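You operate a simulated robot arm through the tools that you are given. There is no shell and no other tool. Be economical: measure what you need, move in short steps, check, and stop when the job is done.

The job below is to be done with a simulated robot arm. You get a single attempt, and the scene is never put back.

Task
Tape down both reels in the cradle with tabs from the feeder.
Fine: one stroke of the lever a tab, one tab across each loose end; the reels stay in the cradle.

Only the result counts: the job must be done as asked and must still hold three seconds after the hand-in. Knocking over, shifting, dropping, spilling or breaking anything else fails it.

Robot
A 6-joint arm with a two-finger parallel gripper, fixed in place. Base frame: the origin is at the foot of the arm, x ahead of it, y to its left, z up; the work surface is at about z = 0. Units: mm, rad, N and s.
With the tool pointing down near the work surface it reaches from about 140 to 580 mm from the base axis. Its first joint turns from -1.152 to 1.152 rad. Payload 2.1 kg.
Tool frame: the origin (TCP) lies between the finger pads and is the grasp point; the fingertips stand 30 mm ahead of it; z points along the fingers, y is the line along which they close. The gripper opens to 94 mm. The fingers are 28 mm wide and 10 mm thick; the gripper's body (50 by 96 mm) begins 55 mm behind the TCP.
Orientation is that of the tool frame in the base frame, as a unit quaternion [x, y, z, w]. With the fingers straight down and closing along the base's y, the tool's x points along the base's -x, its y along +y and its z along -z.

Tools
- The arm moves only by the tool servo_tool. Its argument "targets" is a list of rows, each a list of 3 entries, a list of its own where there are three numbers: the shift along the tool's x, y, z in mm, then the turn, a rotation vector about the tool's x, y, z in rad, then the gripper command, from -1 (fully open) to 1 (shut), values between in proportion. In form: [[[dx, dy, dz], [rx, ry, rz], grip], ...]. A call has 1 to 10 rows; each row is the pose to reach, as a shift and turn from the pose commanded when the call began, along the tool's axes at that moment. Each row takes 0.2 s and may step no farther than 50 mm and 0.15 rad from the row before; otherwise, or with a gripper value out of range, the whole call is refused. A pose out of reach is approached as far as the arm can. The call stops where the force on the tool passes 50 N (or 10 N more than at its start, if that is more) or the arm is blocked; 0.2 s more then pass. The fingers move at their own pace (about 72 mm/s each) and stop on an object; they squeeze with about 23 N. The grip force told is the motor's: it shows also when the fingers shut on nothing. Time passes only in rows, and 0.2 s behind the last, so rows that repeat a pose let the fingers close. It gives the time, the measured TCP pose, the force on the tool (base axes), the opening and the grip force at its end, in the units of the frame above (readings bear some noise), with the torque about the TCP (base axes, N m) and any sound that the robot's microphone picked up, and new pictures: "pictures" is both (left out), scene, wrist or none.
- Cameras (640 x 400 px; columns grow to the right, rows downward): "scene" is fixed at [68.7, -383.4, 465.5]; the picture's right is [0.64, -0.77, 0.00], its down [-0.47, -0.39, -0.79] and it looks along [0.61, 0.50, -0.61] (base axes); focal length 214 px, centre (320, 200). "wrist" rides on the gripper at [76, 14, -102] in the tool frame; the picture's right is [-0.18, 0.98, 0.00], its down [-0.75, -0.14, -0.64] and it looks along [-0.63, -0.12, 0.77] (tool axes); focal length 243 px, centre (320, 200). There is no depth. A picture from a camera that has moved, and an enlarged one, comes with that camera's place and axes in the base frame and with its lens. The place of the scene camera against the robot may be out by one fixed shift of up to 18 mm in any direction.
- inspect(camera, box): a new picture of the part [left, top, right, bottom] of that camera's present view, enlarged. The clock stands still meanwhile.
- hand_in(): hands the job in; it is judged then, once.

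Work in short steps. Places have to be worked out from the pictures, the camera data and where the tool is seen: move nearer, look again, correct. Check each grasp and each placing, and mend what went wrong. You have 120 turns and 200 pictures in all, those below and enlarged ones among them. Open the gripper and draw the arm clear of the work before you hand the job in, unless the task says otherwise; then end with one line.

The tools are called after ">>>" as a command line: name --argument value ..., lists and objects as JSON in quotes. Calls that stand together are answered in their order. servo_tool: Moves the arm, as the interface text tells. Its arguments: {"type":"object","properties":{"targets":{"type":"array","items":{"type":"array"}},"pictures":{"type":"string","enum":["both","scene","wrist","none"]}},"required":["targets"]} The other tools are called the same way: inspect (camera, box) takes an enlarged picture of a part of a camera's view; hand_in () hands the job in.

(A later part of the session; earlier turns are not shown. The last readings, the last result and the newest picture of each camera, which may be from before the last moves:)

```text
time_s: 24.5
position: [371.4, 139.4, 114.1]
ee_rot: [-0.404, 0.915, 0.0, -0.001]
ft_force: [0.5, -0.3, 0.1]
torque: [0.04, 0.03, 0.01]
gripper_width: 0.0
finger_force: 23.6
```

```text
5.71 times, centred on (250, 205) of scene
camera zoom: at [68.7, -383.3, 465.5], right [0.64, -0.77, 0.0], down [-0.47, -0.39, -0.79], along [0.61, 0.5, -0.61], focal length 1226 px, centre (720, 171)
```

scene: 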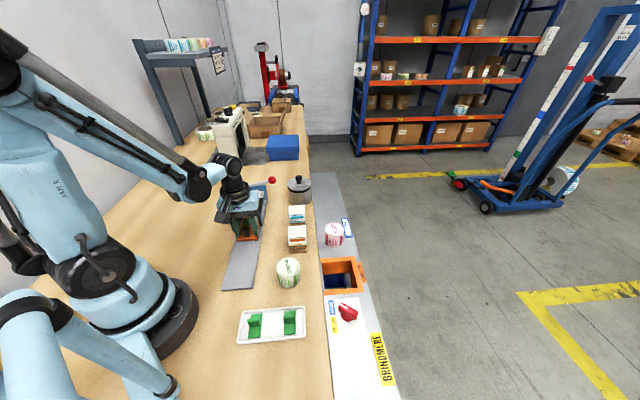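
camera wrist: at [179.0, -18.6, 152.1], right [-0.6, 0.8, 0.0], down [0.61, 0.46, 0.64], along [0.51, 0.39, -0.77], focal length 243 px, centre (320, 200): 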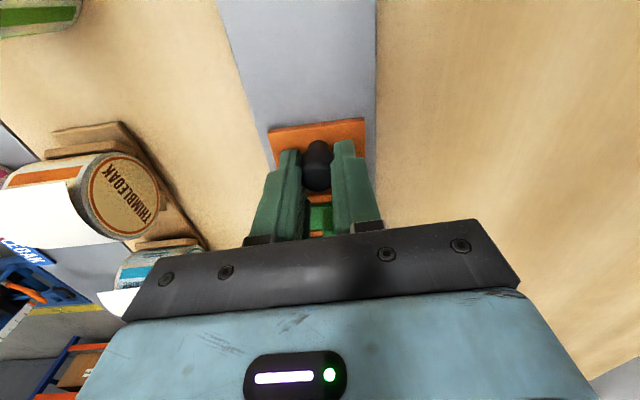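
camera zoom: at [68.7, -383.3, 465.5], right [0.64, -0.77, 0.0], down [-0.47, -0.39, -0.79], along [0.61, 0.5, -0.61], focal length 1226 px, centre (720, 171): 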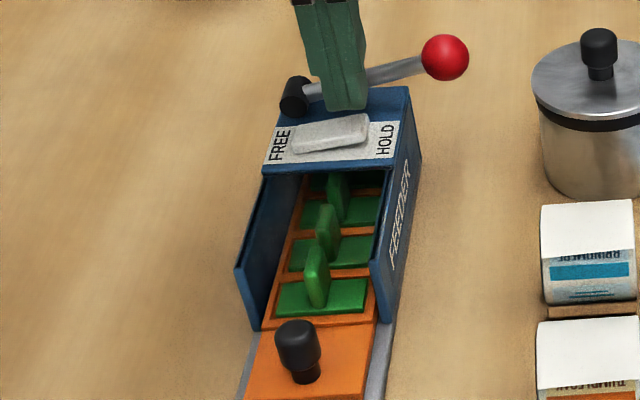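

I'm above the HOLD end, ~19 mm clear of the lever bar. Shift 3 mm outward and press down.

>>> servo_tool --targets '[[[1, -3, 6], [0, 0, 0], 1], [[1, -3, 10], [0, 0, 0], 1], [[1, -3, 12], [0, 0, 0], 1], [[1, -3, 14], [0, 0, 0], 1], [[1, -3, 16], [0, 0, 0], 1], [[1, -3, 18], [0, 0, 0], 1], [[1, -3, 20], [0, 0, 0], 1], [[1, -3, 22], [0, 0, 0], 1]]' --pictures "none"

>>> inspect --camera "scene" --box '[235, 170, 285, 205]'

```text
time_s: 26.0
position: [372.3, 137.4, 98.0]
ee_rot: [-0.403, 0.915, -0.001, -0.002]
ft_force: [-0.6, -1.1, 16.1]
torque: [0.18, 0.01, 0.01]
gripper_width: 0.0
finger_force: 23.5
stopped in row 7: the force on the tool passed its limit at 61 N (the readings are from after the stop); the commanded pose is now the measured one
```

```text
11.43 times, centred on (260, 188) of scene
camera zoom: at [68.6, -383.4, 465.5], right [0.64, -0.77, 0.0], down [-0.47, -0.39, -0.79], along [0.61, 0.5, -0.61], focal length 2451 px, centre (1006, 343)
```

zoom: 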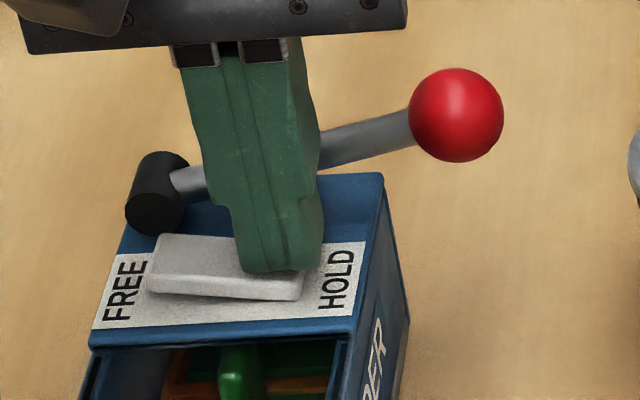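

Rocker back on HOLD. I rise and go over the ball for a stroke.

>>> servo_tool --targets '[[[0, 0, -25], [0, 0, 0], 1], [[0, 0, -58], [0, 0, 0], 1], [[-16, -26, -58], [0, 0, 0], 1], [[-34, -51, -58], [0, 0, 0], 1], [[-34, -51, -30], [0, 0, 0], 1]]' --pictures "wrist"

>>> servo_tool --targets '[[[0, 0, 4], [0, 0, 0], 1], [[0, 0, 8], [0, 0, 0], 1], [[0, 0, 12], [0, 0, 0], 1], [[0, 0, 15], [0, 0, 0], 1], [[0, 0, 18], [0, 0, 0], 1]]' --pictures "none"

>>> inspect --camera "scene" --box '[200, 170, 300, 240]'

```text
time_s: 27.2
position: [433.5, 126.9, 127.6]
ee_rot: [-0.403, 0.915, -0.001, -0.002]
ft_force: [0.0, -0.2, 1.0]
torque: [-0.02, 0.0, 0.03]
gripper_width: 0.1
finger_force: 22.9
camera wrist: at [372.3, 80.0, 231.3], right [-0.6, 0.8, 0.0], down [0.61, 0.46, 0.64], along [0.51, 0.38, -0.77], focal length 243 px, centre (320, 200)
```

wrist: 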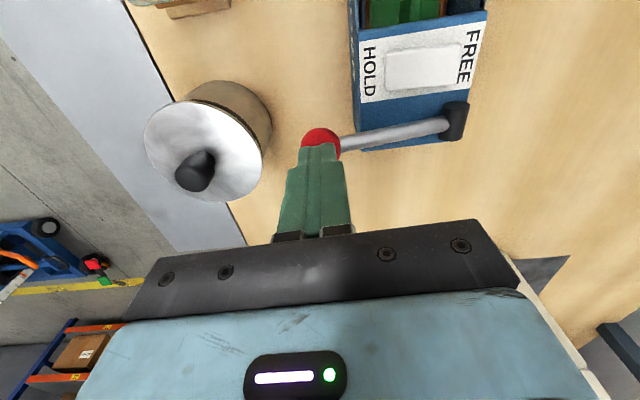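

```text
time_s: 28.4
position: [433.5, 127.5, 110.8]
ee_rot: [-0.404, 0.915, -0.002, -0.002]
ft_force: [2.7, -2.8, 46.3]
torque: [-0.12, -0.13, 0.14]
gripper_width: 0.0
finger_force: 22.9
```

```text
5.71 times, centred on (250, 205) of scene
camera zoom: at [68.5, -383.4, 465.5], right [0.64, -0.77, 0.0], down [-0.47, -0.39, -0.79], along [0.61, 0.5, -0.61], focal length 1226 px, centre (720, 171)
```

zoom: 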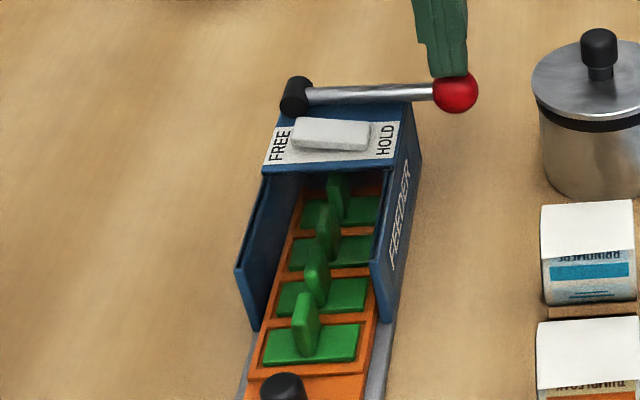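

Confirmed: with HOLD set, the stroke advanced the sled one pocket, and tab 1 is out. I lift off the lever, then move to study the reels and tab 1.

>>> servo_tool --targets '[[[0, 0, -10], [0, 0, 0], 1], [[0, 0, -25], [0, 0, 0], 1], [[5, 0, -70], [0, 0, 0], 1], [[50, 0, -85], [0, 0, 0], 1], [[95, 10, -95], [0, 0, 0], 0], [[140, 20, -95], [0, 0, 0], 0], [[180, 30, -95], [0, 0, 0], 0], [[200, 30, -95], [0, 0, 0], 0]]' --pictures "wrist"

>>> inspect --camera "scene" --box '[270, 190, 350, 260]'

>>> inspect --camera "scene" --box '[200, 190, 300, 260]'

```text
time_s: 30.2
position: [274.0, -1.1, 203.9]
ee_rot: [-0.404, 0.915, -0.001, -0.001]
ft_force: [-0.5, 0.5, -0.3]
torque: [0.02, -0.01, -0.01]
gripper_width: 46.8
finger_force: 0.1
camera wrist: at [214.9, -47.0, 308.9], right [-0.6, 0.8, 0.0], down [0.61, 0.46, 0.64], along [0.51, 0.39, -0.77], focal length 243 px, centre (320, 200)
```

wrist: 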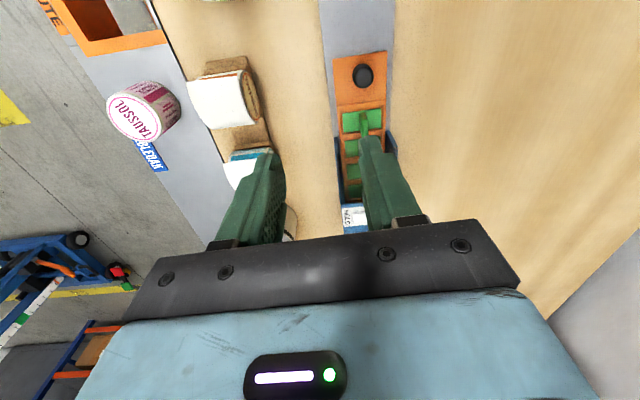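

```text
5.71 times, centred on (310, 225) of scene
camera zoom: at [68.7, -383.3, 465.5], right [0.64, -0.77, 0.0], down [-0.47, -0.39, -0.79], along [0.61, 0.5, -0.61], focal length 1226 px, centre (377, 57)
```

zoom: 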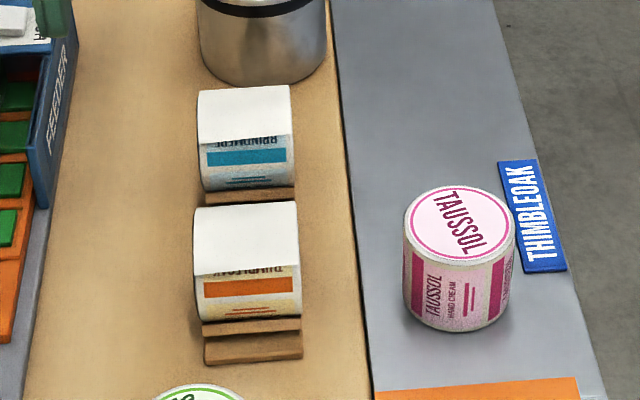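

```text
5.71 times, centred on (250, 225) of scene
camera zoom: at [68.7, -383.3, 465.5], right [0.64, -0.77, 0.0], down [-0.47, -0.39, -0.79], along [0.61, 0.5, -0.61], focal length 1226 px, centre (720, 57)
```

zoom: 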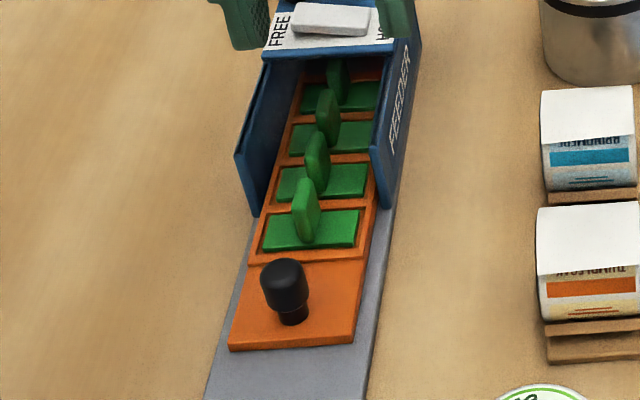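

The sled stays advanced. The reels lie with axes across the row and the white loose end finishes in an edge facing the knob side. I go near the first reel for a close look from the wrist camera.

>>> servo_tool --targets '[[[-2, -35, 10], [0, 0, 0], -0.2], [[-5, -70, 30], [0, 0, 0], -0.2], [[-7, -103, 45], [0, 0, 0], -0.2], [[-7, -103, 64], [0, 0, 0], -0.2]]' --pictures "wrist"

>>> inspect --camera "wrist" --box '[220, 40, 420, 165]'

```text
time_s: 31.2
position: [355.8, -66.0, 140.2]
ee_rot: [-0.403, 0.915, 0.0, -0.002]
ft_force: [0.6, 0.2, -0.1]
torque: [0.03, 0.0, -0.01]
gripper_width: 56.3
finger_force: 0.0
camera wrist: at [295.2, -111.7, 244.6], right [-0.6, 0.8, 0.0], down [0.61, 0.46, 0.64], along [0.51, 0.39, -0.77], focal length 243 px, centre (320, 200)
```

wrist: 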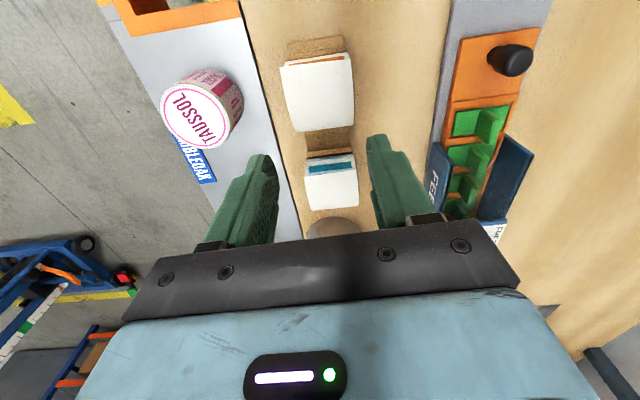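

```text
3.20 times, centred on (320, 102) of wrist
camera zoom: at [295.2, -111.7, 244.6], right [-0.6, 0.8, 0.0], down [0.61, 0.46, 0.64], along [0.51, 0.39, -0.77], focal length 776 px, centre (320, 512)
```

zoom: 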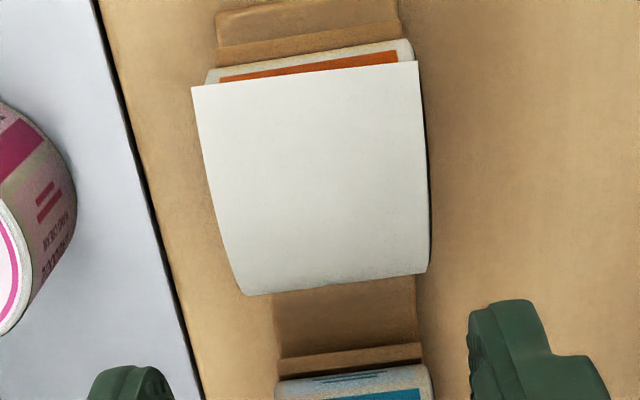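

The paper's free edge faces the knob side with the label beneath it. I'll pick tab 1 first (fin at about (272.5,64.7)) and get a low side view of the reels from there.

>>> servo_tool --targets '[[[0, 40, -20], [0, 0, 0], 0.4], [[0, 80, -20], [0, 0, 0], 0.4], [[-20, 120, -20], [0, 0, 0], 0.4], [[-40, 149, -10], [0, 0, 0], 0.4], [[-40, 149, 20], [0, 0, 0], 0.4], [[-40, 149, 50], [0, 0, 0], 0.4]]' --pictures "wrist"

>>> inspect --camera "wrist" --box '[0, 40, 240, 190]'

>>> inspect --camera "wrist" --box '[240, 90, 400, 240]'

```text
time_s: 32.6
position: [271.9, 65.5, 90.3]
ee_rot: [-0.404, 0.915, -0.001, -0.002]
ft_force: [0.0, 0.1, -0.4]
torque: [0.0, 0.04, -0.04]
gripper_width: 28.1
finger_force: 0.1
camera wrist: at [212.4, 19.5, 193.9], right [-0.6, 0.8, 0.0], down [0.61, 0.46, 0.64], along [0.51, 0.38, -0.77], focal length 243 px, centre (320, 200)
```

wrist: 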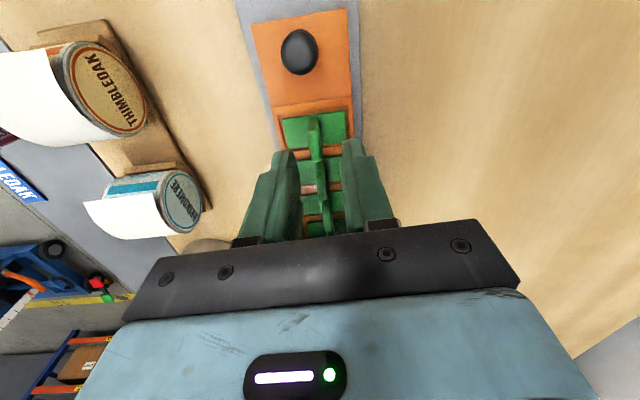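

```text
2.67 times, centred on (120, 115) of wrist
camera zoom: at [212.4, 19.5, 193.9], right [-0.6, 0.8, 0.0], down [0.61, 0.46, 0.64], along [0.51, 0.38, -0.77], focal length 647 px, centre (853, 427)
```

zoom: 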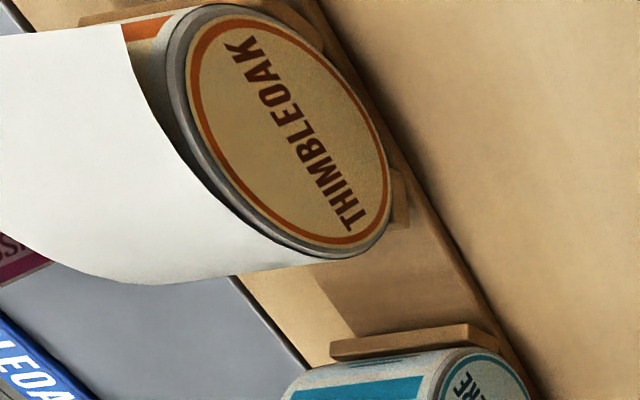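

```text
2.67 times, centred on (320, 165) of wrist
camera zoom: at [212.4, 19.5, 193.9], right [-0.6, 0.8, 0.0], down [0.61, 0.46, 0.64], along [0.51, 0.38, -0.77], focal length 647 px, centre (320, 293)
```

zoom: 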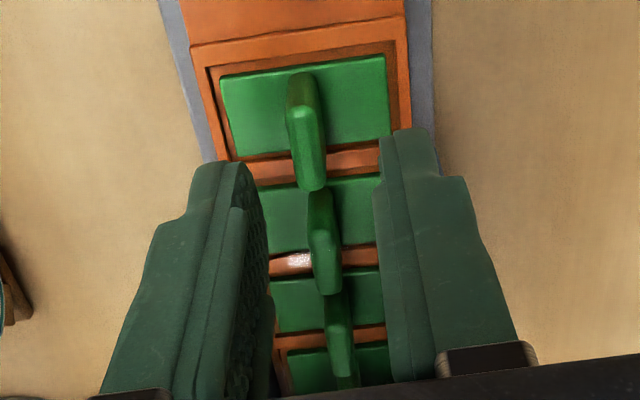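

The views are clear now. Tab 1 is a ~50×25 mm plate with a fin, centred ~5 mm to the tool's −y side at about (277,63.5). The reels are ~27 mm radius, axis z≈32, with the paper edge ~50° forward of the top. I descend onto the fin.

>>> servo_tool --targets '[[[-2, -5, 0], [0, 0, 0], 0.4], [[-2, -5, 20], [0, 0, 0], 0.4], [[-2, -5, 36], [0, 0, 0], 0.4]]' --pictures "wrist"

>>> inspect --camera "scene" --box '[200, 190, 300, 260]'

>>> inspect --camera "wrist" --box '[240, 90, 400, 240]'

```text
time_s: 33.4
position: [278.4, 62.5, 52.7]
ee_rot: [-0.404, 0.915, -0.001, -0.001]
ft_force: [-0.4, 0.5, 0.1]
torque: [0.01, -0.03, 0.0]
gripper_width: 28.2
finger_force: 0.1
camera wrist: at [217.8, 16.6, 158.0], right [-0.6, 0.8, 0.0], down [0.61, 0.46, 0.64], along [0.51, 0.38, -0.77], focal length 243 px, centre (320, 200)
```

wrist: 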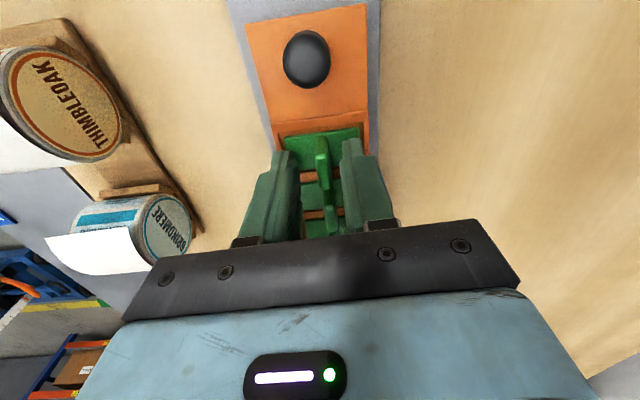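

```text
5.71 times, centred on (250, 225) of scene
camera zoom: at [68.7, -383.4, 465.5], right [0.64, -0.77, 0.0], down [-0.47, -0.39, -0.79], along [0.61, 0.5, -0.61], focal length 1226 px, centre (720, 57)
```

zoom: 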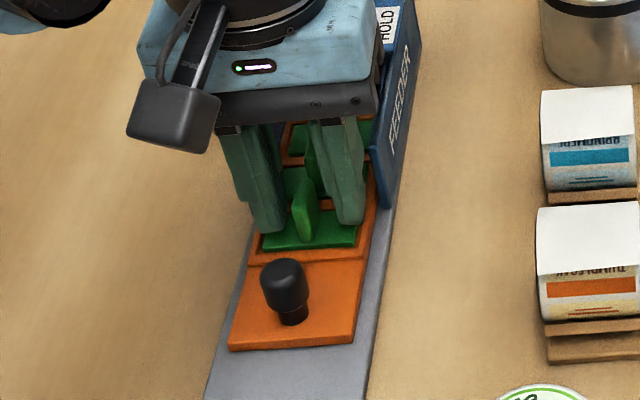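

```text
2.67 times, centred on (320, 165) of wrist
camera zoom: at [217.8, 16.6, 158.0], right [-0.6, 0.8, 0.0], down [0.61, 0.46, 0.64], along [0.51, 0.38, -0.77], focal length 647 px, centre (320, 293)
```

zoom: 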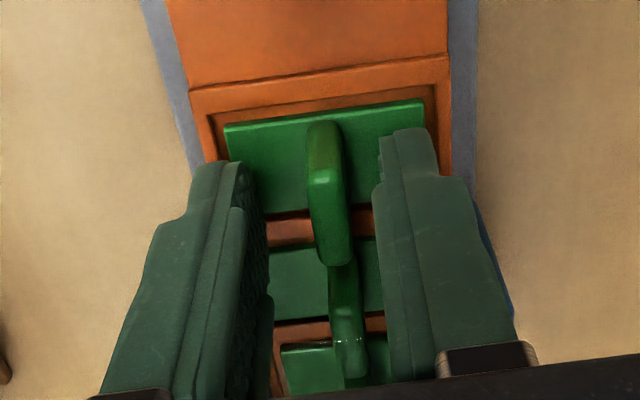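

The fin is centred between the fingers both ways. I close on it and lift slightly to see whether the tab comes free.

>>> servo_tool --targets '[[[0, 0, 1], [0, 0, 0], 1], [[0, 0, 1], [0, 0, 0], 1], [[0, 0, 0], [0, 0, 0], 1], [[0, 0, -4], [0, 0, 0], 1], [[0, 0, -10], [0, 0, 0], 1], [[0, 0, -20], [0, 0, 0], 1]]' --pictures "none"

>>> inspect --camera "scene" --box '[200, 190, 300, 260]'

>>> inspect --camera "wrist" --box '[240, 90, 400, 240]'

```text
time_s: 34.8
position: [279.0, 63.7, 75.4]
ee_rot: [-0.404, 0.915, -0.001, -0.001]
ft_force: [-0.4, 0.3, 0.0]
torque: [-0.02, -0.01, 0.01]
gripper_width: 6.4
finger_force: 22.8
```

```text
5.71 times, centred on (250, 225) of scene
camera zoom: at [68.7, -383.4, 465.5], right [0.64, -0.77, 0.0], down [-0.47, -0.39, -0.79], along [0.61, 0.5, -0.61], focal length 1226 px, centre (720, 57)
```

zoom: 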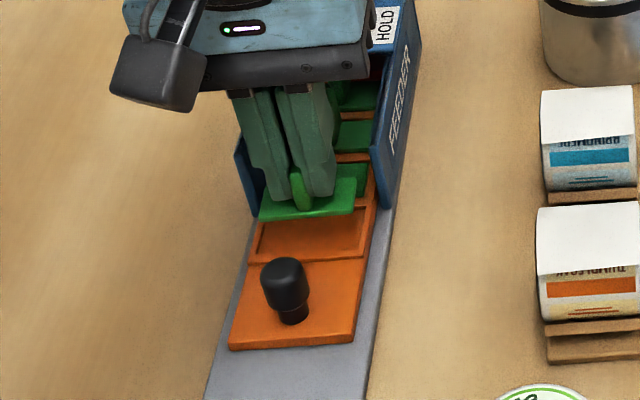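

```text
2.67 times, centred on (320, 165) of wrist
camera zoom: at [218.2, 17.3, 178.7], right [-0.6, 0.8, 0.0], down [0.61, 0.46, 0.64], along [0.51, 0.38, -0.77], focal length 647 px, centre (320, 293)
```

zoom: 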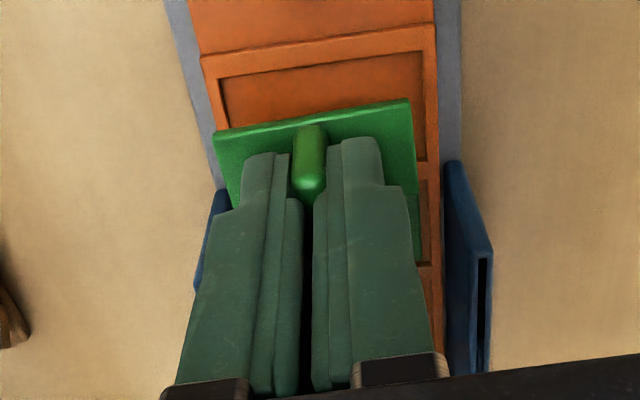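

The tab came free cleanly and is held (6.4 mm fin). I rise and take a clear overhead view of both reels to measure them accurately.

>>> servo_tool --targets '[[[0, 0, -40], [0, 0, 0], 1], [[5, 0, -80], [0, 0, 0], 1], [[15, -35, -115], [0, 0, 0], 1], [[28, -78, -115], [0, 0, 0], 1], [[28, -78, -115], [0, 0, 0], 1]]' --pictures "wrist"

>>> inspect --camera "wrist" --box '[190, 20, 350, 120]'

>>> inspect --camera "wrist" --box '[190, 90, 350, 190]'

```text
refused: row 3 steps farther than a row can; nothing moved
```

```text
4.00 times, centred on (270, 70) of wrist
camera zoom: at [218.2, 17.3, 178.7], right [-0.6, 0.8, 0.0], down [0.61, 0.46, 0.64], along [0.51, 0.38, -0.77], focal length 970 px, centre (520, 720)
```

zoom: 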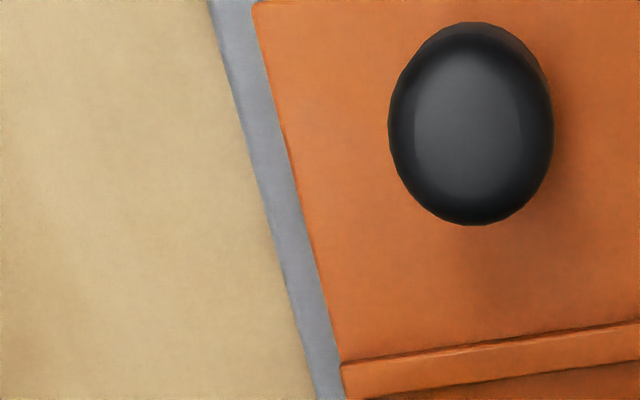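

```text
4.00 times, centred on (270, 140) of wrist
camera zoom: at [218.2, 17.3, 178.7], right [-0.6, 0.8, 0.0], down [0.61, 0.46, 0.64], along [0.51, 0.38, -0.77], focal length 970 px, centre (520, 440)
```

zoom: 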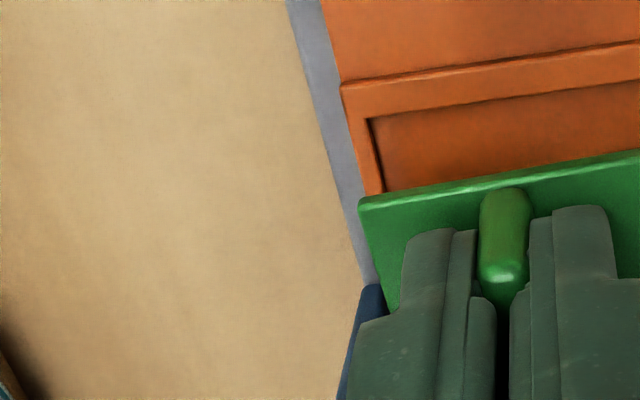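

A row step was too long; I resend with shorter steps.

>>> servo_tool --targets '[[[0, 0, -40], [0, 0, 0], 1], [[5, 0, -80], [0, 0, 0], 1], [[10, -20, -105], [0, 0, 0], 1], [[20, -50, -115], [0, 0, 0], 1], [[28, -78, -115], [0, 0, 0], 1], [[28, -78, -115], [0, 0, 0], 1]]' --pictures "wrist"

>>> inspect --camera "wrist" --box '[190, 0, 350, 100]'

>>> inspect --camera "wrist" --box '[190, 90, 350, 190]'

```text
time_s: 36.2
position: [316.7, -9.7, 188.7]
ee_rot: [-0.403, 0.915, -0.001, -0.002]
ft_force: [0.1, 0.9, 0.0]
torque: [0.0, 0.02, -0.02]
gripper_width: 6.1
finger_force: 22.8
camera wrist: at [256.4, -56.4, 293.7], right [-0.6, 0.8, 0.0], down [0.61, 0.46, 0.64], along [0.51, 0.38, -0.77], focal length 243 px, centre (320, 200)
```

wrist: 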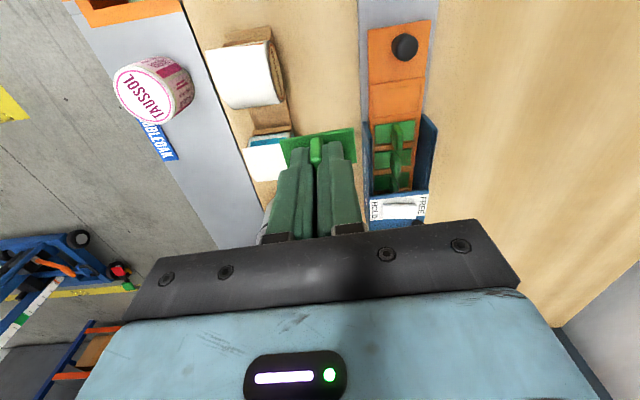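

```text
4.00 times, centred on (270, 50) of wrist
camera zoom: at [256.4, -56.4, 293.7], right [-0.6, 0.8, 0.0], down [0.61, 0.46, 0.64], along [0.51, 0.38, -0.77], focal length 970 px, centre (520, 800)
```

zoom: 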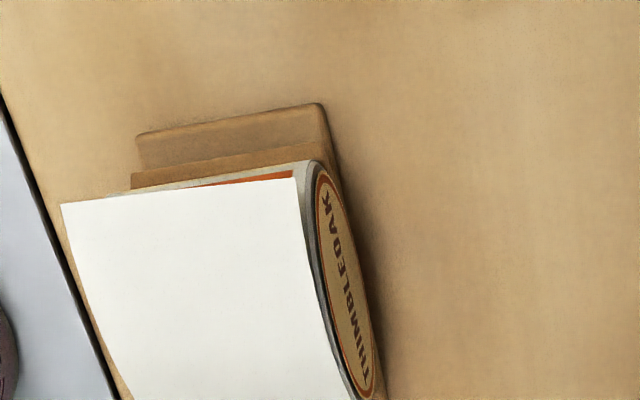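

```text
4.00 times, centred on (270, 140) of wrist
camera zoom: at [256.4, -56.4, 293.7], right [-0.6, 0.8, 0.0], down [0.61, 0.46, 0.64], along [0.51, 0.38, -0.77], focal length 970 px, centre (520, 440)
```

zoom: 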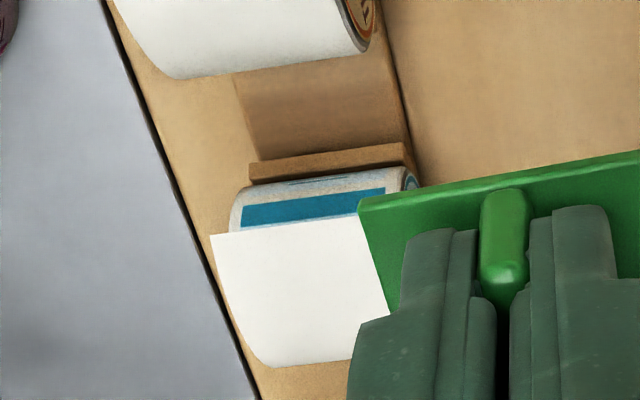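

Flap geometry is consistent across views: each paper end leaves the reel's top tangentially and ends ~27–30 mm forward at z≈59. The edge centres are about (324,-94) for reel 1 and (388,-30) for reel 2, with a yaw of ~44°. I'll do the far reel (Brindmere) first, tilting the tool ~50° so the tab presses the end onto the reel's upper front; I tilt up high now.

>>> servo_tool --targets '[[[4, -8, 0], [0.0044, -0.1454, 0.0095], 1], [[8, -17, 0], [0.0089, -0.2909, 0.019], 1], [[12, -26, 0], [0.0133, -0.4363, 0.0285], 1], [[16, -34, 0], [0.0177, -0.5818, 0.038], 1], [[20, -43, 0], [0.0222, -0.7272, 0.0475], 1], [[21, -51, 0], [0.0266, -0.8727, 0.057], 1], [[21, -51, 0], [0.0266, -0.8727, 0.057], 1]]'

```text
time_s: 37.8
position: [340.7, -60.2, 189.8]
ee_rot: [-0.341, 0.84, 0.159, 0.392]
ft_force: [-0.2, 0.0, 0.7]
torque: [-0.01, 0.01, 0.02]
gripper_width: 6.4
finger_force: 23.3
camera wrist: at [240.3, -138.3, 198.5], right [-0.6, 0.79, 0.14], down [0.09, -0.11, 0.99], along [0.8, 0.61, -0.01], focal length 243 px, centre (320, 200)
```

scene: 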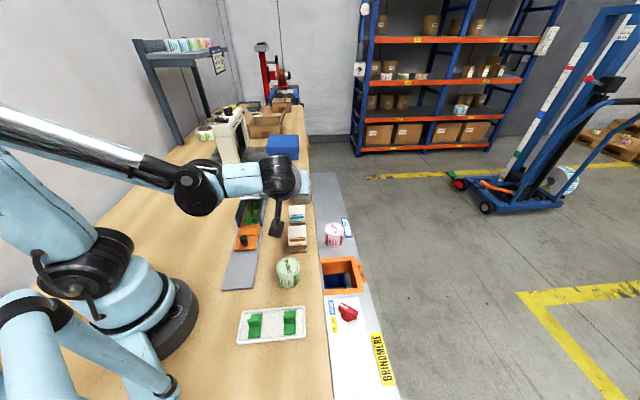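
wrist: 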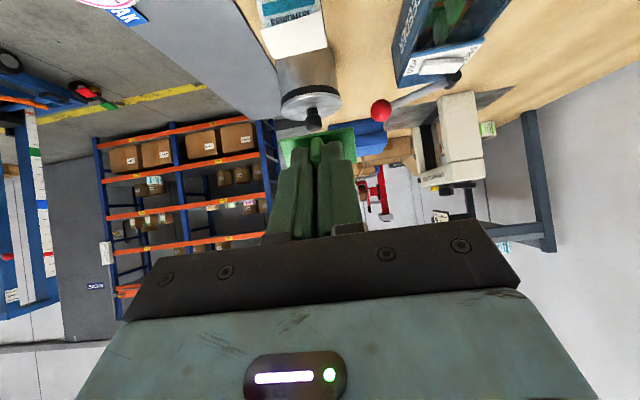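

The tilt is right (tool z = (.55,.535,-.644)). I inspect reel 2 from this low-angle view.

>>> inspect --camera "wrist" --box '[220, 0, 380, 100]'

```text
4.00 times, centred on (300, 50) of wrist
camera zoom: at [240.3, -138.3, 198.5], right [-0.6, 0.79, 0.14], down [0.09, -0.11, 0.99], along [0.8, 0.61, -0.01], focal length 970 px, centre (400, 800)
```

zoom: 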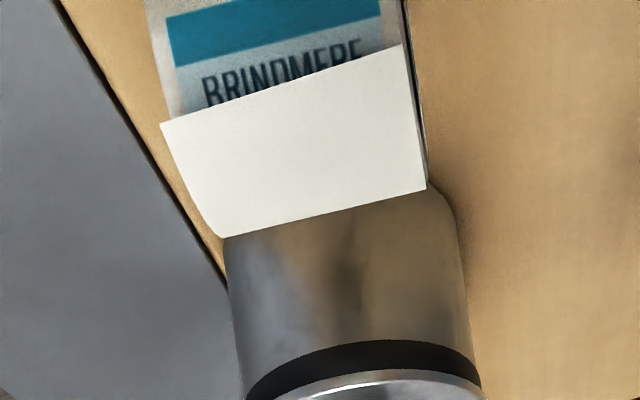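

Reel 2's flap edge is at about (385,-32,62). I move to the pre-approach pose, about 45 mm off along the reel-surface normal.

>>> servo_tool --targets '[[[24, -4, 18], [0, 0, 0], 1], [[48, -8, 36], [0, 0, 0], 1], [[71, -11.4, 54.6], [0, 0, 0], 1], [[71, -11.4, 54.6], [0, 0, 0], 1]]'

>>> inspect --camera "scene" --box '[250, 170, 350, 250]'

>>> inspect --camera "wrist" --box '[240, 70, 400, 190]'

```text
time_s: 38.8
position: [346.3, -70.5, 100.1]
ee_rot: [-0.34, 0.841, 0.159, 0.39]
ft_force: [0.4, 0.3, -0.7]
torque: [0.01, -0.02, 0.02]
gripper_width: 6.2
finger_force: 22.7
camera wrist: at [244.9, -148.6, 109.6], right [-0.6, 0.79, 0.14], down [0.1, -0.11, 0.99], along [0.8, 0.61, -0.01], focal length 243 px, centre (320, 200)
```

scene: 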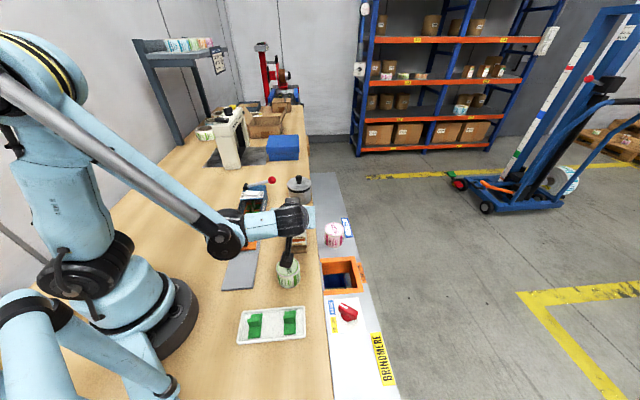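
wrist: 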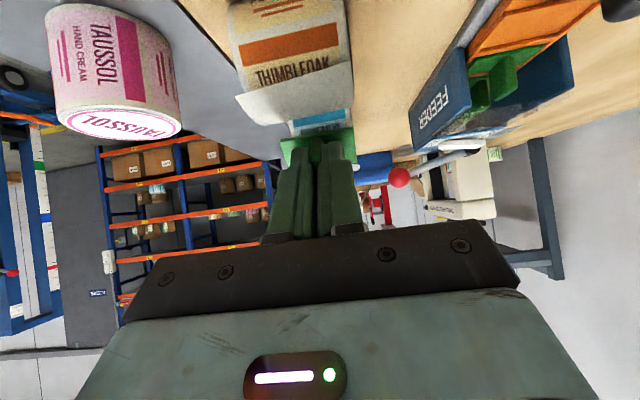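

```text
5.00 times, centred on (300, 210) of scene
camera zoom: at [68.7, -383.3, 465.5], right [0.64, -0.77, 0.0], down [-0.47, -0.39, -0.79], along [0.61, 0.5, -0.61], focal length 1072 px, centre (420, 150)
```

zoom: 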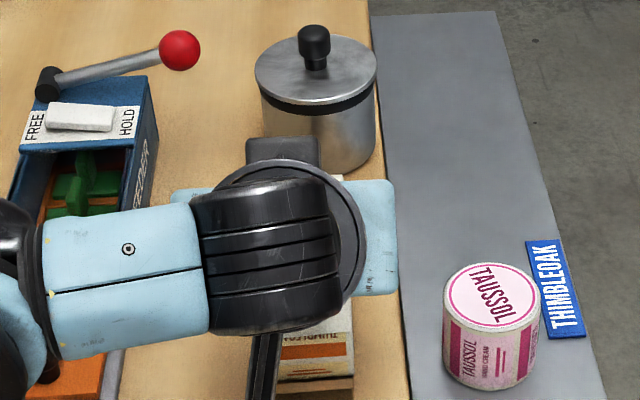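

```text
3.33 times, centred on (320, 130) of wrist
camera zoom: at [244.9, -148.6, 109.6], right [-0.6, 0.79, 0.14], down [0.1, -0.11, 0.99], along [0.8, 0.61, -0.01], focal length 809 px, centre (320, 433)
```

zoom: 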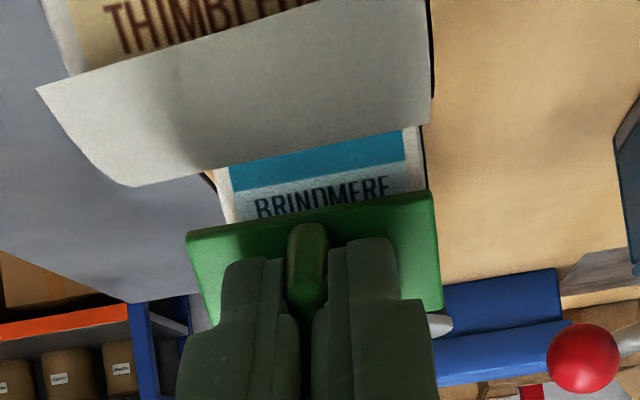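

Lateral alignment is within ~2 mm and yaw is close. I advance 22 mm along the tool axis, shifting 2 mm in y.

>>> servo_tool --targets '[[[0, 2, 8], [0, 0, 0], 1], [[0, 2, 16], [0, 0, 0], 1], [[0, 2, 22], [0, 0, 0], 1]]' --pictures "none"

>>> inspect --camera "wrist" --box '[240, 70, 400, 190]'

```text
time_s: 39.6
position: [355.7, -56.4, 86.2]
ee_rot: [-0.341, 0.841, 0.158, 0.39]
ft_force: [-0.2, -0.2, -0.2]
torque: [0.0, 0.06, 0.0]
gripper_width: 6.4
finger_force: 23.8
```

```text
3.33 times, centred on (320, 130) of wrist
camera zoom: at [255.8, -135.4, 94.9], right [-0.6, 0.79, 0.14], down [0.1, -0.1, 0.99], along [0.8, 0.61, -0.01], focal length 809 px, centre (320, 433)
```

zoom: 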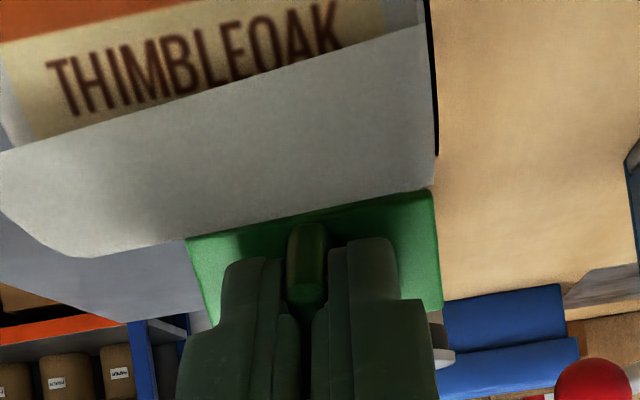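

No contact yet. I continue in small steps, watching the force.

>>> servo_tool --targets '[[[0, 0, 3], [0, 0, 0], 1], [[0, 0, 6], [0, 0, 0], 1], [[0, 0, 9], [0, 0, 0], 1]]' --pictures "scene"

>>> servo_tool --targets '[[[0, 0, 2], [0, 0, 0], 1], [[0, 0, 4], [0, 0, 0], 1]]' --pictures "none"

```text
time_s: 40.4
position: [362.1, -52.3, 80.3]
ee_rot: [-0.34, 0.841, 0.158, 0.39]
ft_force: [-0.9, 0.6, 0.0]
torque: [0.0, -0.01, -0.01]
gripper_width: 6.4
finger_force: 22.5
```

scene: 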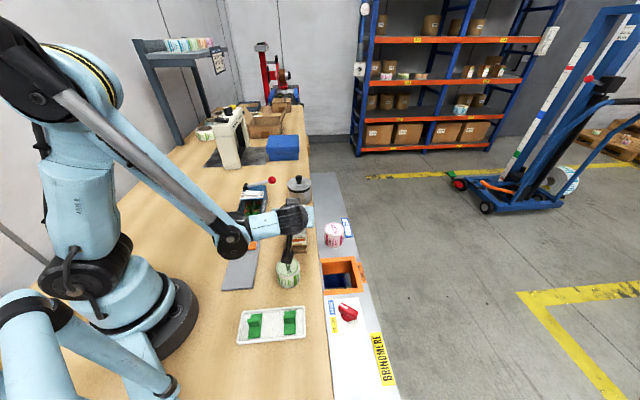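

```text
time_s: 41.0
position: [363.1, -50.3, 78.1]
ee_rot: [-0.34, 0.841, 0.158, 0.39]
ft_force: [0.3, -0.4, -0.2]
torque: [0.01, 0.04, -0.03]
gripper_width: 6.3
finger_force: 22.7
```

Still free; about 10 mm from the expected contact. I take a look, then go on.

>>> inspect --camera "wrist" --box '[240, 70, 400, 190]'

>>> servo_tool --targets '[[[0, 0, 2], [0, 0, 0], 1], [[0, 0, 4], [0, 0, 0], 1], [[0, 0, 6], [0, 0, 0], 1]]' --pictures "none"

>>> inspect --camera "wrist" --box '[240, 70, 400, 190]'

```text
3.33 times, centred on (320, 130) of wrist
camera zoom: at [263.5, -129.1, 86.7], right [-0.6, 0.79, 0.14], down [0.1, -0.1, 0.99], along [0.8, 0.61, -0.01], focal length 809 px, centre (320, 433)
```

zoom: 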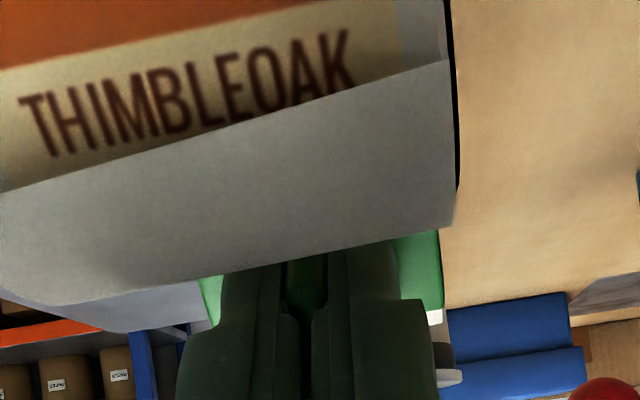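

```text
time_s: 41.8
position: [367.5, -47.3, 74.0]
ee_rot: [-0.341, 0.841, 0.158, 0.39]
ft_force: [-0.1, 1.2, 0.0]
torque: [0.02, 0.01, 0.01]
gripper_width: 6.3
finger_force: 23.0
```

```text
3.33 times, centred on (320, 130) of wrist
camera zoom: at [266.6, -126.0, 82.6], right [-0.6, 0.79, 0.14], down [0.1, -0.1, 0.99], along [0.8, 0.61, -0.01], focal length 809 px, centre (320, 433)
```

zoom: 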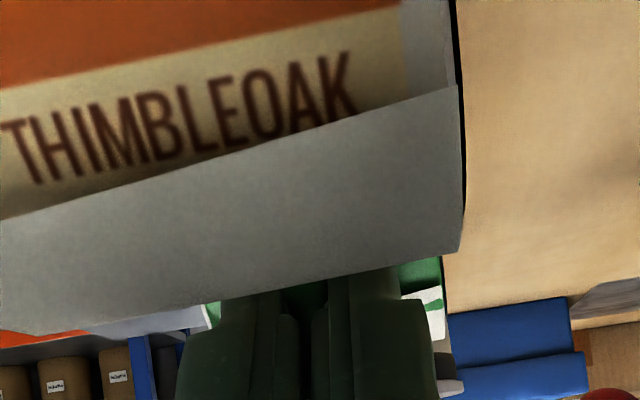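

No force yet; the soft paper end is being met by the tab. I continue in 1.5 mm steps up to reel contact.

>>> servo_tool --targets '[[[0, 0, 1.5], [0, 0, 0], 1], [[0, 0, 3], [0, 0, 0], 1]]' --pictures "none"

>>> servo_tool --targets '[[[0, 0, 1.5], [0, 0, 0], 1], [[0, 0, 3], [0, 0, 0], 1]]' --pictures "none"

>>> inspect --camera "wrist" --box '[240, 90, 400, 210]'

```text
time_s: 42.4
position: [369.1, -47.3, 72.0]
ee_rot: [-0.34, 0.841, 0.158, 0.39]
ft_force: [-4.9, -4.9, 4.8]
torque: [0.07, 0.13, 0.18]
gripper_width: 6.0
finger_force: 23.1
```

```text
time_s: 43.0
position: [371.0, -44.7, 69.3]
ee_rot: [-0.34, 0.841, 0.159, 0.391]
ft_force: [-10.2, -10.5, 10.5]
torque: [0.17, 0.24, 0.39]
gripper_width: 6.3
finger_force: 23.1
```

```text
3.33 times, centred on (320, 150) of wrist
camera zoom: at [270.0, -122.9, 78.8], right [-0.6, 0.79, 0.14], down [0.1, -0.1, 0.99], along [0.8, 0.61, -0.01], focal length 809 px, centre (320, 367)
```

zoom: 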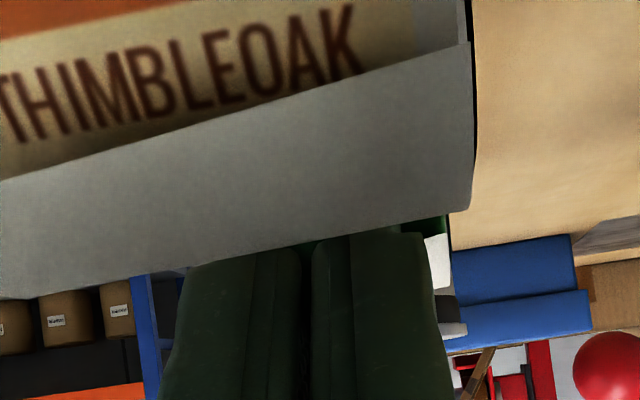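

Contact at ~18 N, but the torque shows the load on the tab's +y end, so the reel's yaw differs by some 5° (as two views hinted). I ease back 1 mm and rotate +0.06 rad about the vertical.

>>> servo_tool --targets '[[[0, 0, -1], [-0.023, 0, -0.0193], 1], [[0, 0, -1], [-0.046, 0, -0.0386], 1]]' --pictures "none"

>>> inspect --camera "scene" --box '[250, 170, 350, 250]'

```text
time_s: 43.6
position: [370.6, -44.6, 71.2]
ee_rot: [-0.365, 0.83, 0.17, 0.386]
ft_force: [-1.5, -3.3, 2.7]
torque: [-0.06, -0.09, -0.12]
gripper_width: 5.9
finger_force: 23.4
```

```text
5.00 times, centred on (300, 210) of scene
camera zoom: at [68.7, -383.3, 465.5], right [0.64, -0.77, 0.0], down [-0.47, -0.39, -0.79], along [0.61, 0.5, -0.61], focal length 1072 px, centre (420, 150)
```

zoom: 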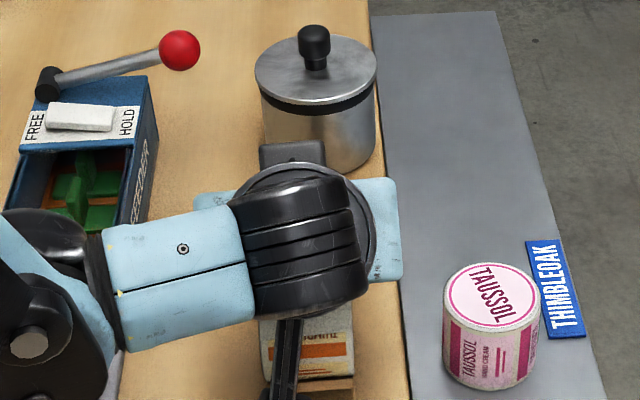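

Now the −y end touches first, so the true yaw is in between. I rotate back by 0.025 rad and press in gently.

>>> servo_tool --targets '[[[0, 0, 0], [0.0195, 0, 0.0164], 1], [[0, 0, 1.5], [0.0195, 0, 0.0164], 1]]' --pictures "none"

```text
time_s: 44.2
position: [371.1, -44.3, 69.6]
ee_rot: [-0.354, 0.835, 0.165, 0.388]
ft_force: [-8.1, -6.0, 9.2]
torque: [-0.12, -0.14, -0.17]
gripper_width: 6.3
finger_force: 22.9
```

The load is more even now (13.6 N). A bit more rotation back and 1 mm more press to seat the tab.

>>> servo_tool --targets '[[[0, 0, 0], [0.008, 0, 0.0067], 1], [[0, 0, 1], [0.012, 0, 0.01], 1], [[0, 0, 1], [0.012, 0, 0.01], 1]]' --pictures "none"

```text
time_s: 45.0
position: [370.8, -44.4, 68.4]
ee_rot: [-0.348, 0.837, 0.162, 0.389]
ft_force: [-23.0, -17.6, 19.6]
torque: [-0.51, -0.55, -1.15]
gripper_width: 6.3
finger_force: 23.2
```

35 N is more than needed. I ease back to see whether the tab has stuck.

>>> servo_tool --targets '[[[0, 0, -1.5], [0, 0, 0], 1], [[0, 0, -2.5], [0, 0, 0], 1]]' --pictures "none"

>>> inspect --camera "wrist" --box '[200, 90, 440, 240]'

```text
time_s: 45.6
position: [369.7, -45.3, 69.3]
ee_rot: [-0.349, 0.837, 0.162, 0.389]
ft_force: [-0.4, 0.3, -0.1]
torque: [0.02, -0.02, 0.01]
gripper_width: 6.0
finger_force: 23.1
```

```text
2.67 times, centred on (320, 165) of wrist
camera zoom: at [271.2, -124.5, 79.4], right [-0.61, 0.78, 0.14], down [0.1, -0.1, 0.99], along [0.78, 0.62, -0.01], focal length 647 px, centre (320, 293)
```

zoom: 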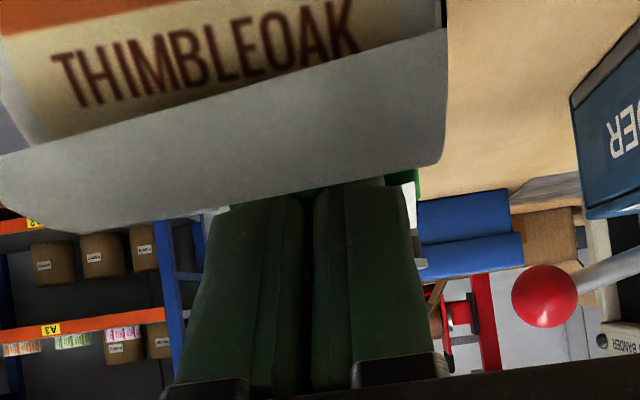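

Force is zero here. I retreat 3 mm more to check for tension.

>>> servo_tool --targets '[[[0, 0, -1.5], [0, 0, 0], 1], [[0, 0, -3], [0, 0, 0], 1]]' --pictures "none"

```text
time_s: 46.2
position: [369.4, -47.4, 71.9]
ee_rot: [-0.349, 0.838, 0.163, 0.388]
ft_force: [0.0, -0.4, -0.3]
torque: [0.0, 0.01, 0.01]
gripper_width: 6.1
finger_force: 23.2
```

Not stuck. I back off ~45 mm along the approach and look at the reel and the tab.

>>> servo_tool --targets '[[[0, 0, -15], [0, 0, 0], 1], [[0, 0, -30], [0, 0, 0], 1], [[-10, 0, -45], [0, 0, 0], 1], [[-40, 0, -60], [0, 0, 0], 1], [[-60, 0, -75], [0, 0, 0], 1]]' --pictures "wrist"

>>> inspect --camera "scene" --box '[260, 180, 340, 250]'

>>> inspect --camera "wrist" --box '[220, 40, 420, 190]'

```text
time_s: 47.4
position: [354.7, -60.7, 167.1]
ee_rot: [-0.348, 0.837, 0.162, 0.389]
ft_force: [-0.2, -0.2, 0.7]
torque: [0.02, 0.01, -0.01]
gripper_width: 6.2
finger_force: 22.9
camera wrist: at [256.3, -140.4, 175.8], right [-0.61, 0.78, 0.14], down [0.1, -0.1, 0.99], along [0.78, 0.62, -0.01], focal length 243 px, centre (320, 200)
```

wrist: 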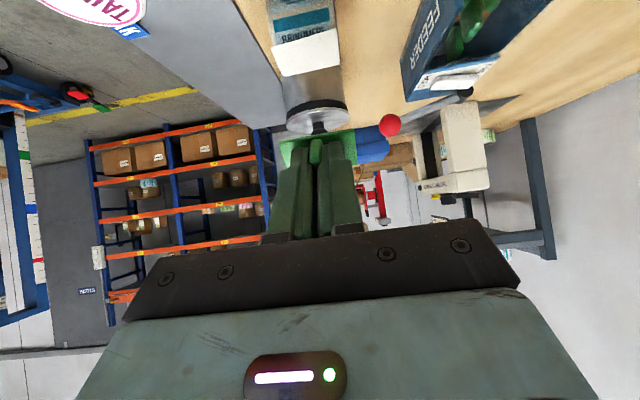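

```text
5.71 times, centred on (300, 215) of scene
camera zoom: at [68.7, -383.4, 465.5], right [0.64, -0.77, 0.0], down [-0.47, -0.39, -0.79], along [0.61, 0.5, -0.61], focal length 1226 px, centre (434, 114)
```

zoom: 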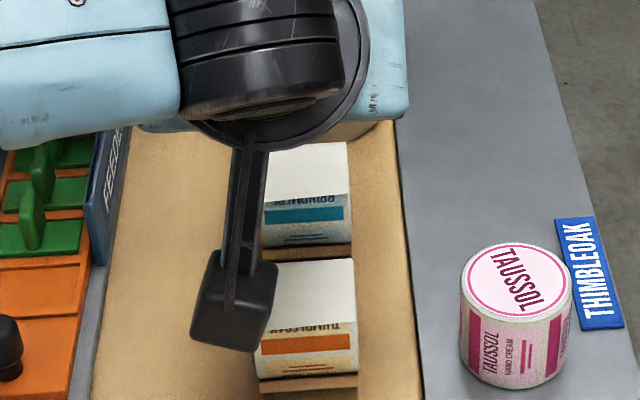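

```text
2.67 times, centred on (320, 115) of wrist
camera zoom: at [256.3, -140.4, 175.8], right [-0.61, 0.78, 0.14], down [0.1, -0.1, 0.99], along [0.78, 0.62, -0.01], focal length 647 px, centre (320, 427)
```

zoom: 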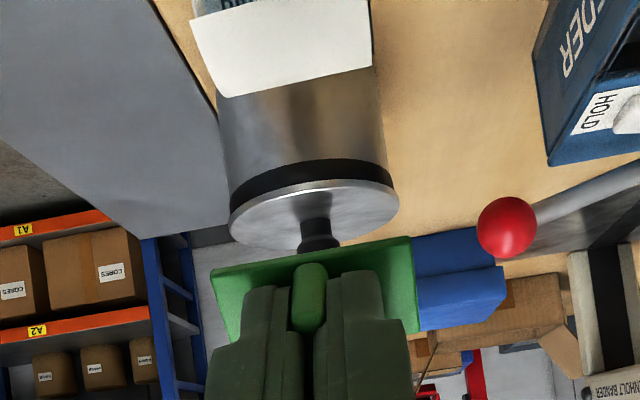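

Nothing has shifted and the flap is unchanged. I need a true side view of the flap, so I move toward the feeder side, where the near-horizontal camera can look across at both reels.

>>> servo_tool --targets '[[[0, 37, 10], [0, 0, 0], 1], [[0, 75, 25], [0, 0, 0], 1], [[0, 112, 40], [0, 0, 0], 1], [[0, 112, 57], [0, 0, 0], 1]]' --pictures "wrist"

>>> inspect --camera "wrist" --box '[0, 0, 260, 180]'

```text
time_s: 48.4
position: [306.1, 50.7, 130.5]
ee_rot: [-0.348, 0.837, 0.163, 0.389]
ft_force: [0.6, 0.3, 0.2]
torque: [0.02, 0.04, -0.02]
gripper_width: 6.1
finger_force: 22.6
camera wrist: at [206.9, -30.0, 138.7], right [-0.61, 0.78, 0.14], down [0.1, -0.1, 0.99], along [0.78, 0.62, -0.01], focal length 243 px, centre (320, 200)
```

wrist: 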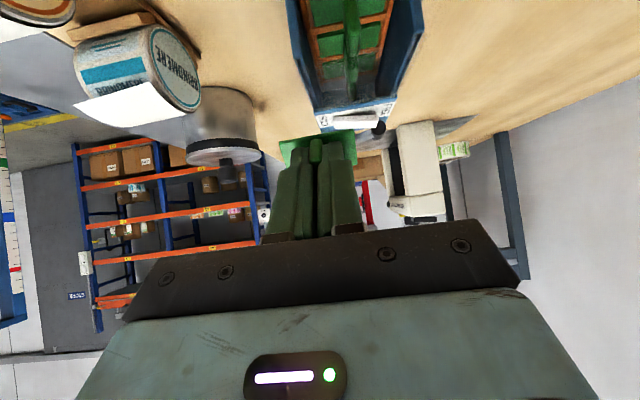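

```text
2.22 times, centred on (130, 90) of wrist
camera zoom: at [206.9, -30.0, 138.7], right [-0.61, 0.78, 0.14], down [0.1, -0.1, 0.99], along [0.78, 0.62, -0.01], focal length 539 px, centre (742, 444)
```

zoom: 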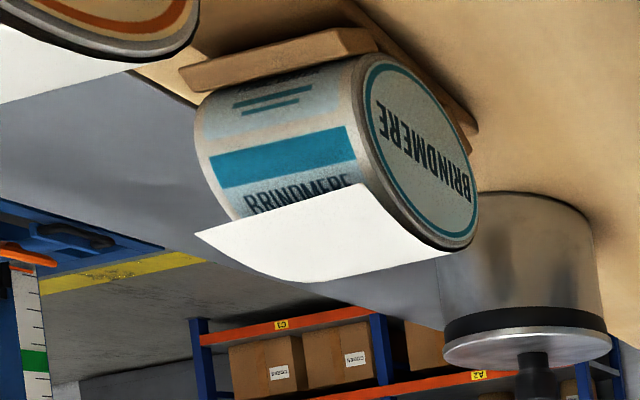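

Now it's clear: the paper tail leaves the reel horizontally at its top, toward the front, and the tab (50 mm) spans the tail's 48 mm width. So "across" means laying the tab flat over the tail at the reel's top with a vertical tool. I return the tool to vertical above reel 2's top, about (403,-14.5).

>>> servo_tool --targets '[[[-15, -10, -13], [0, 0, 0], 1], [[-46, -20, -39], [0, 0.1455, 0], 1], [[-50, -45, -35], [0, 0.291, 0], 1], [[-53, -70, -30], [0, 0.4365, 0], 1], [[-57, -95, -25], [0, 0.582, 0], 1], [[-60, -114.6, -21.6], [0, 0.7275, 0], 1], [[-60, -114.6, -21.6], [0, 0.871, 0], 1], [[-60, -114.6, -21.6], [0, 0.871, 0], 1]]' --pictures "wrist"

>>> inspect --camera "wrist" --box '[220, 90, 420, 215]'

```text
time_s: 50.2
position: [403.2, -14.8, 190.1]
ee_rot: [-0.385, 0.923, -0.001, -0.002]
ft_force: [0.8, -0.2, -0.4]
torque: [-0.03, 0.0, 0.01]
gripper_width: 6.1
finger_force: 22.5
camera wrist: at [340.8, -58.3, 293.9], right [-0.57, 0.82, 0.0], down [0.63, 0.44, 0.64], along [0.53, 0.36, -0.77], focal length 243 px, centre (320, 200)
```

wrist: 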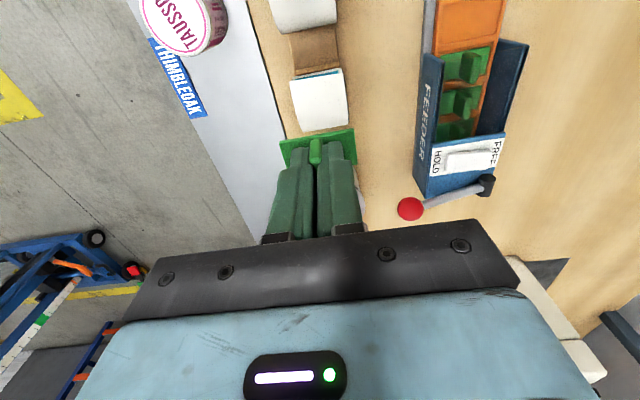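

```text
3.20 times, centred on (320, 152) of wrist
camera zoom: at [340.8, -58.3, 293.9], right [-0.57, 0.82, 0.0], down [0.63, 0.44, 0.64], along [0.53, 0.36, -0.77], focal length 776 px, centre (320, 352)
```

zoom: 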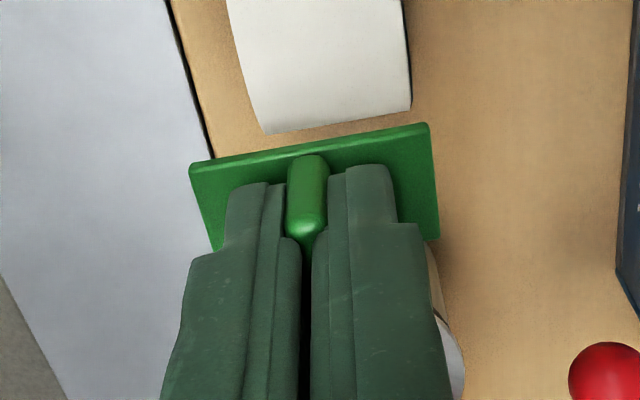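

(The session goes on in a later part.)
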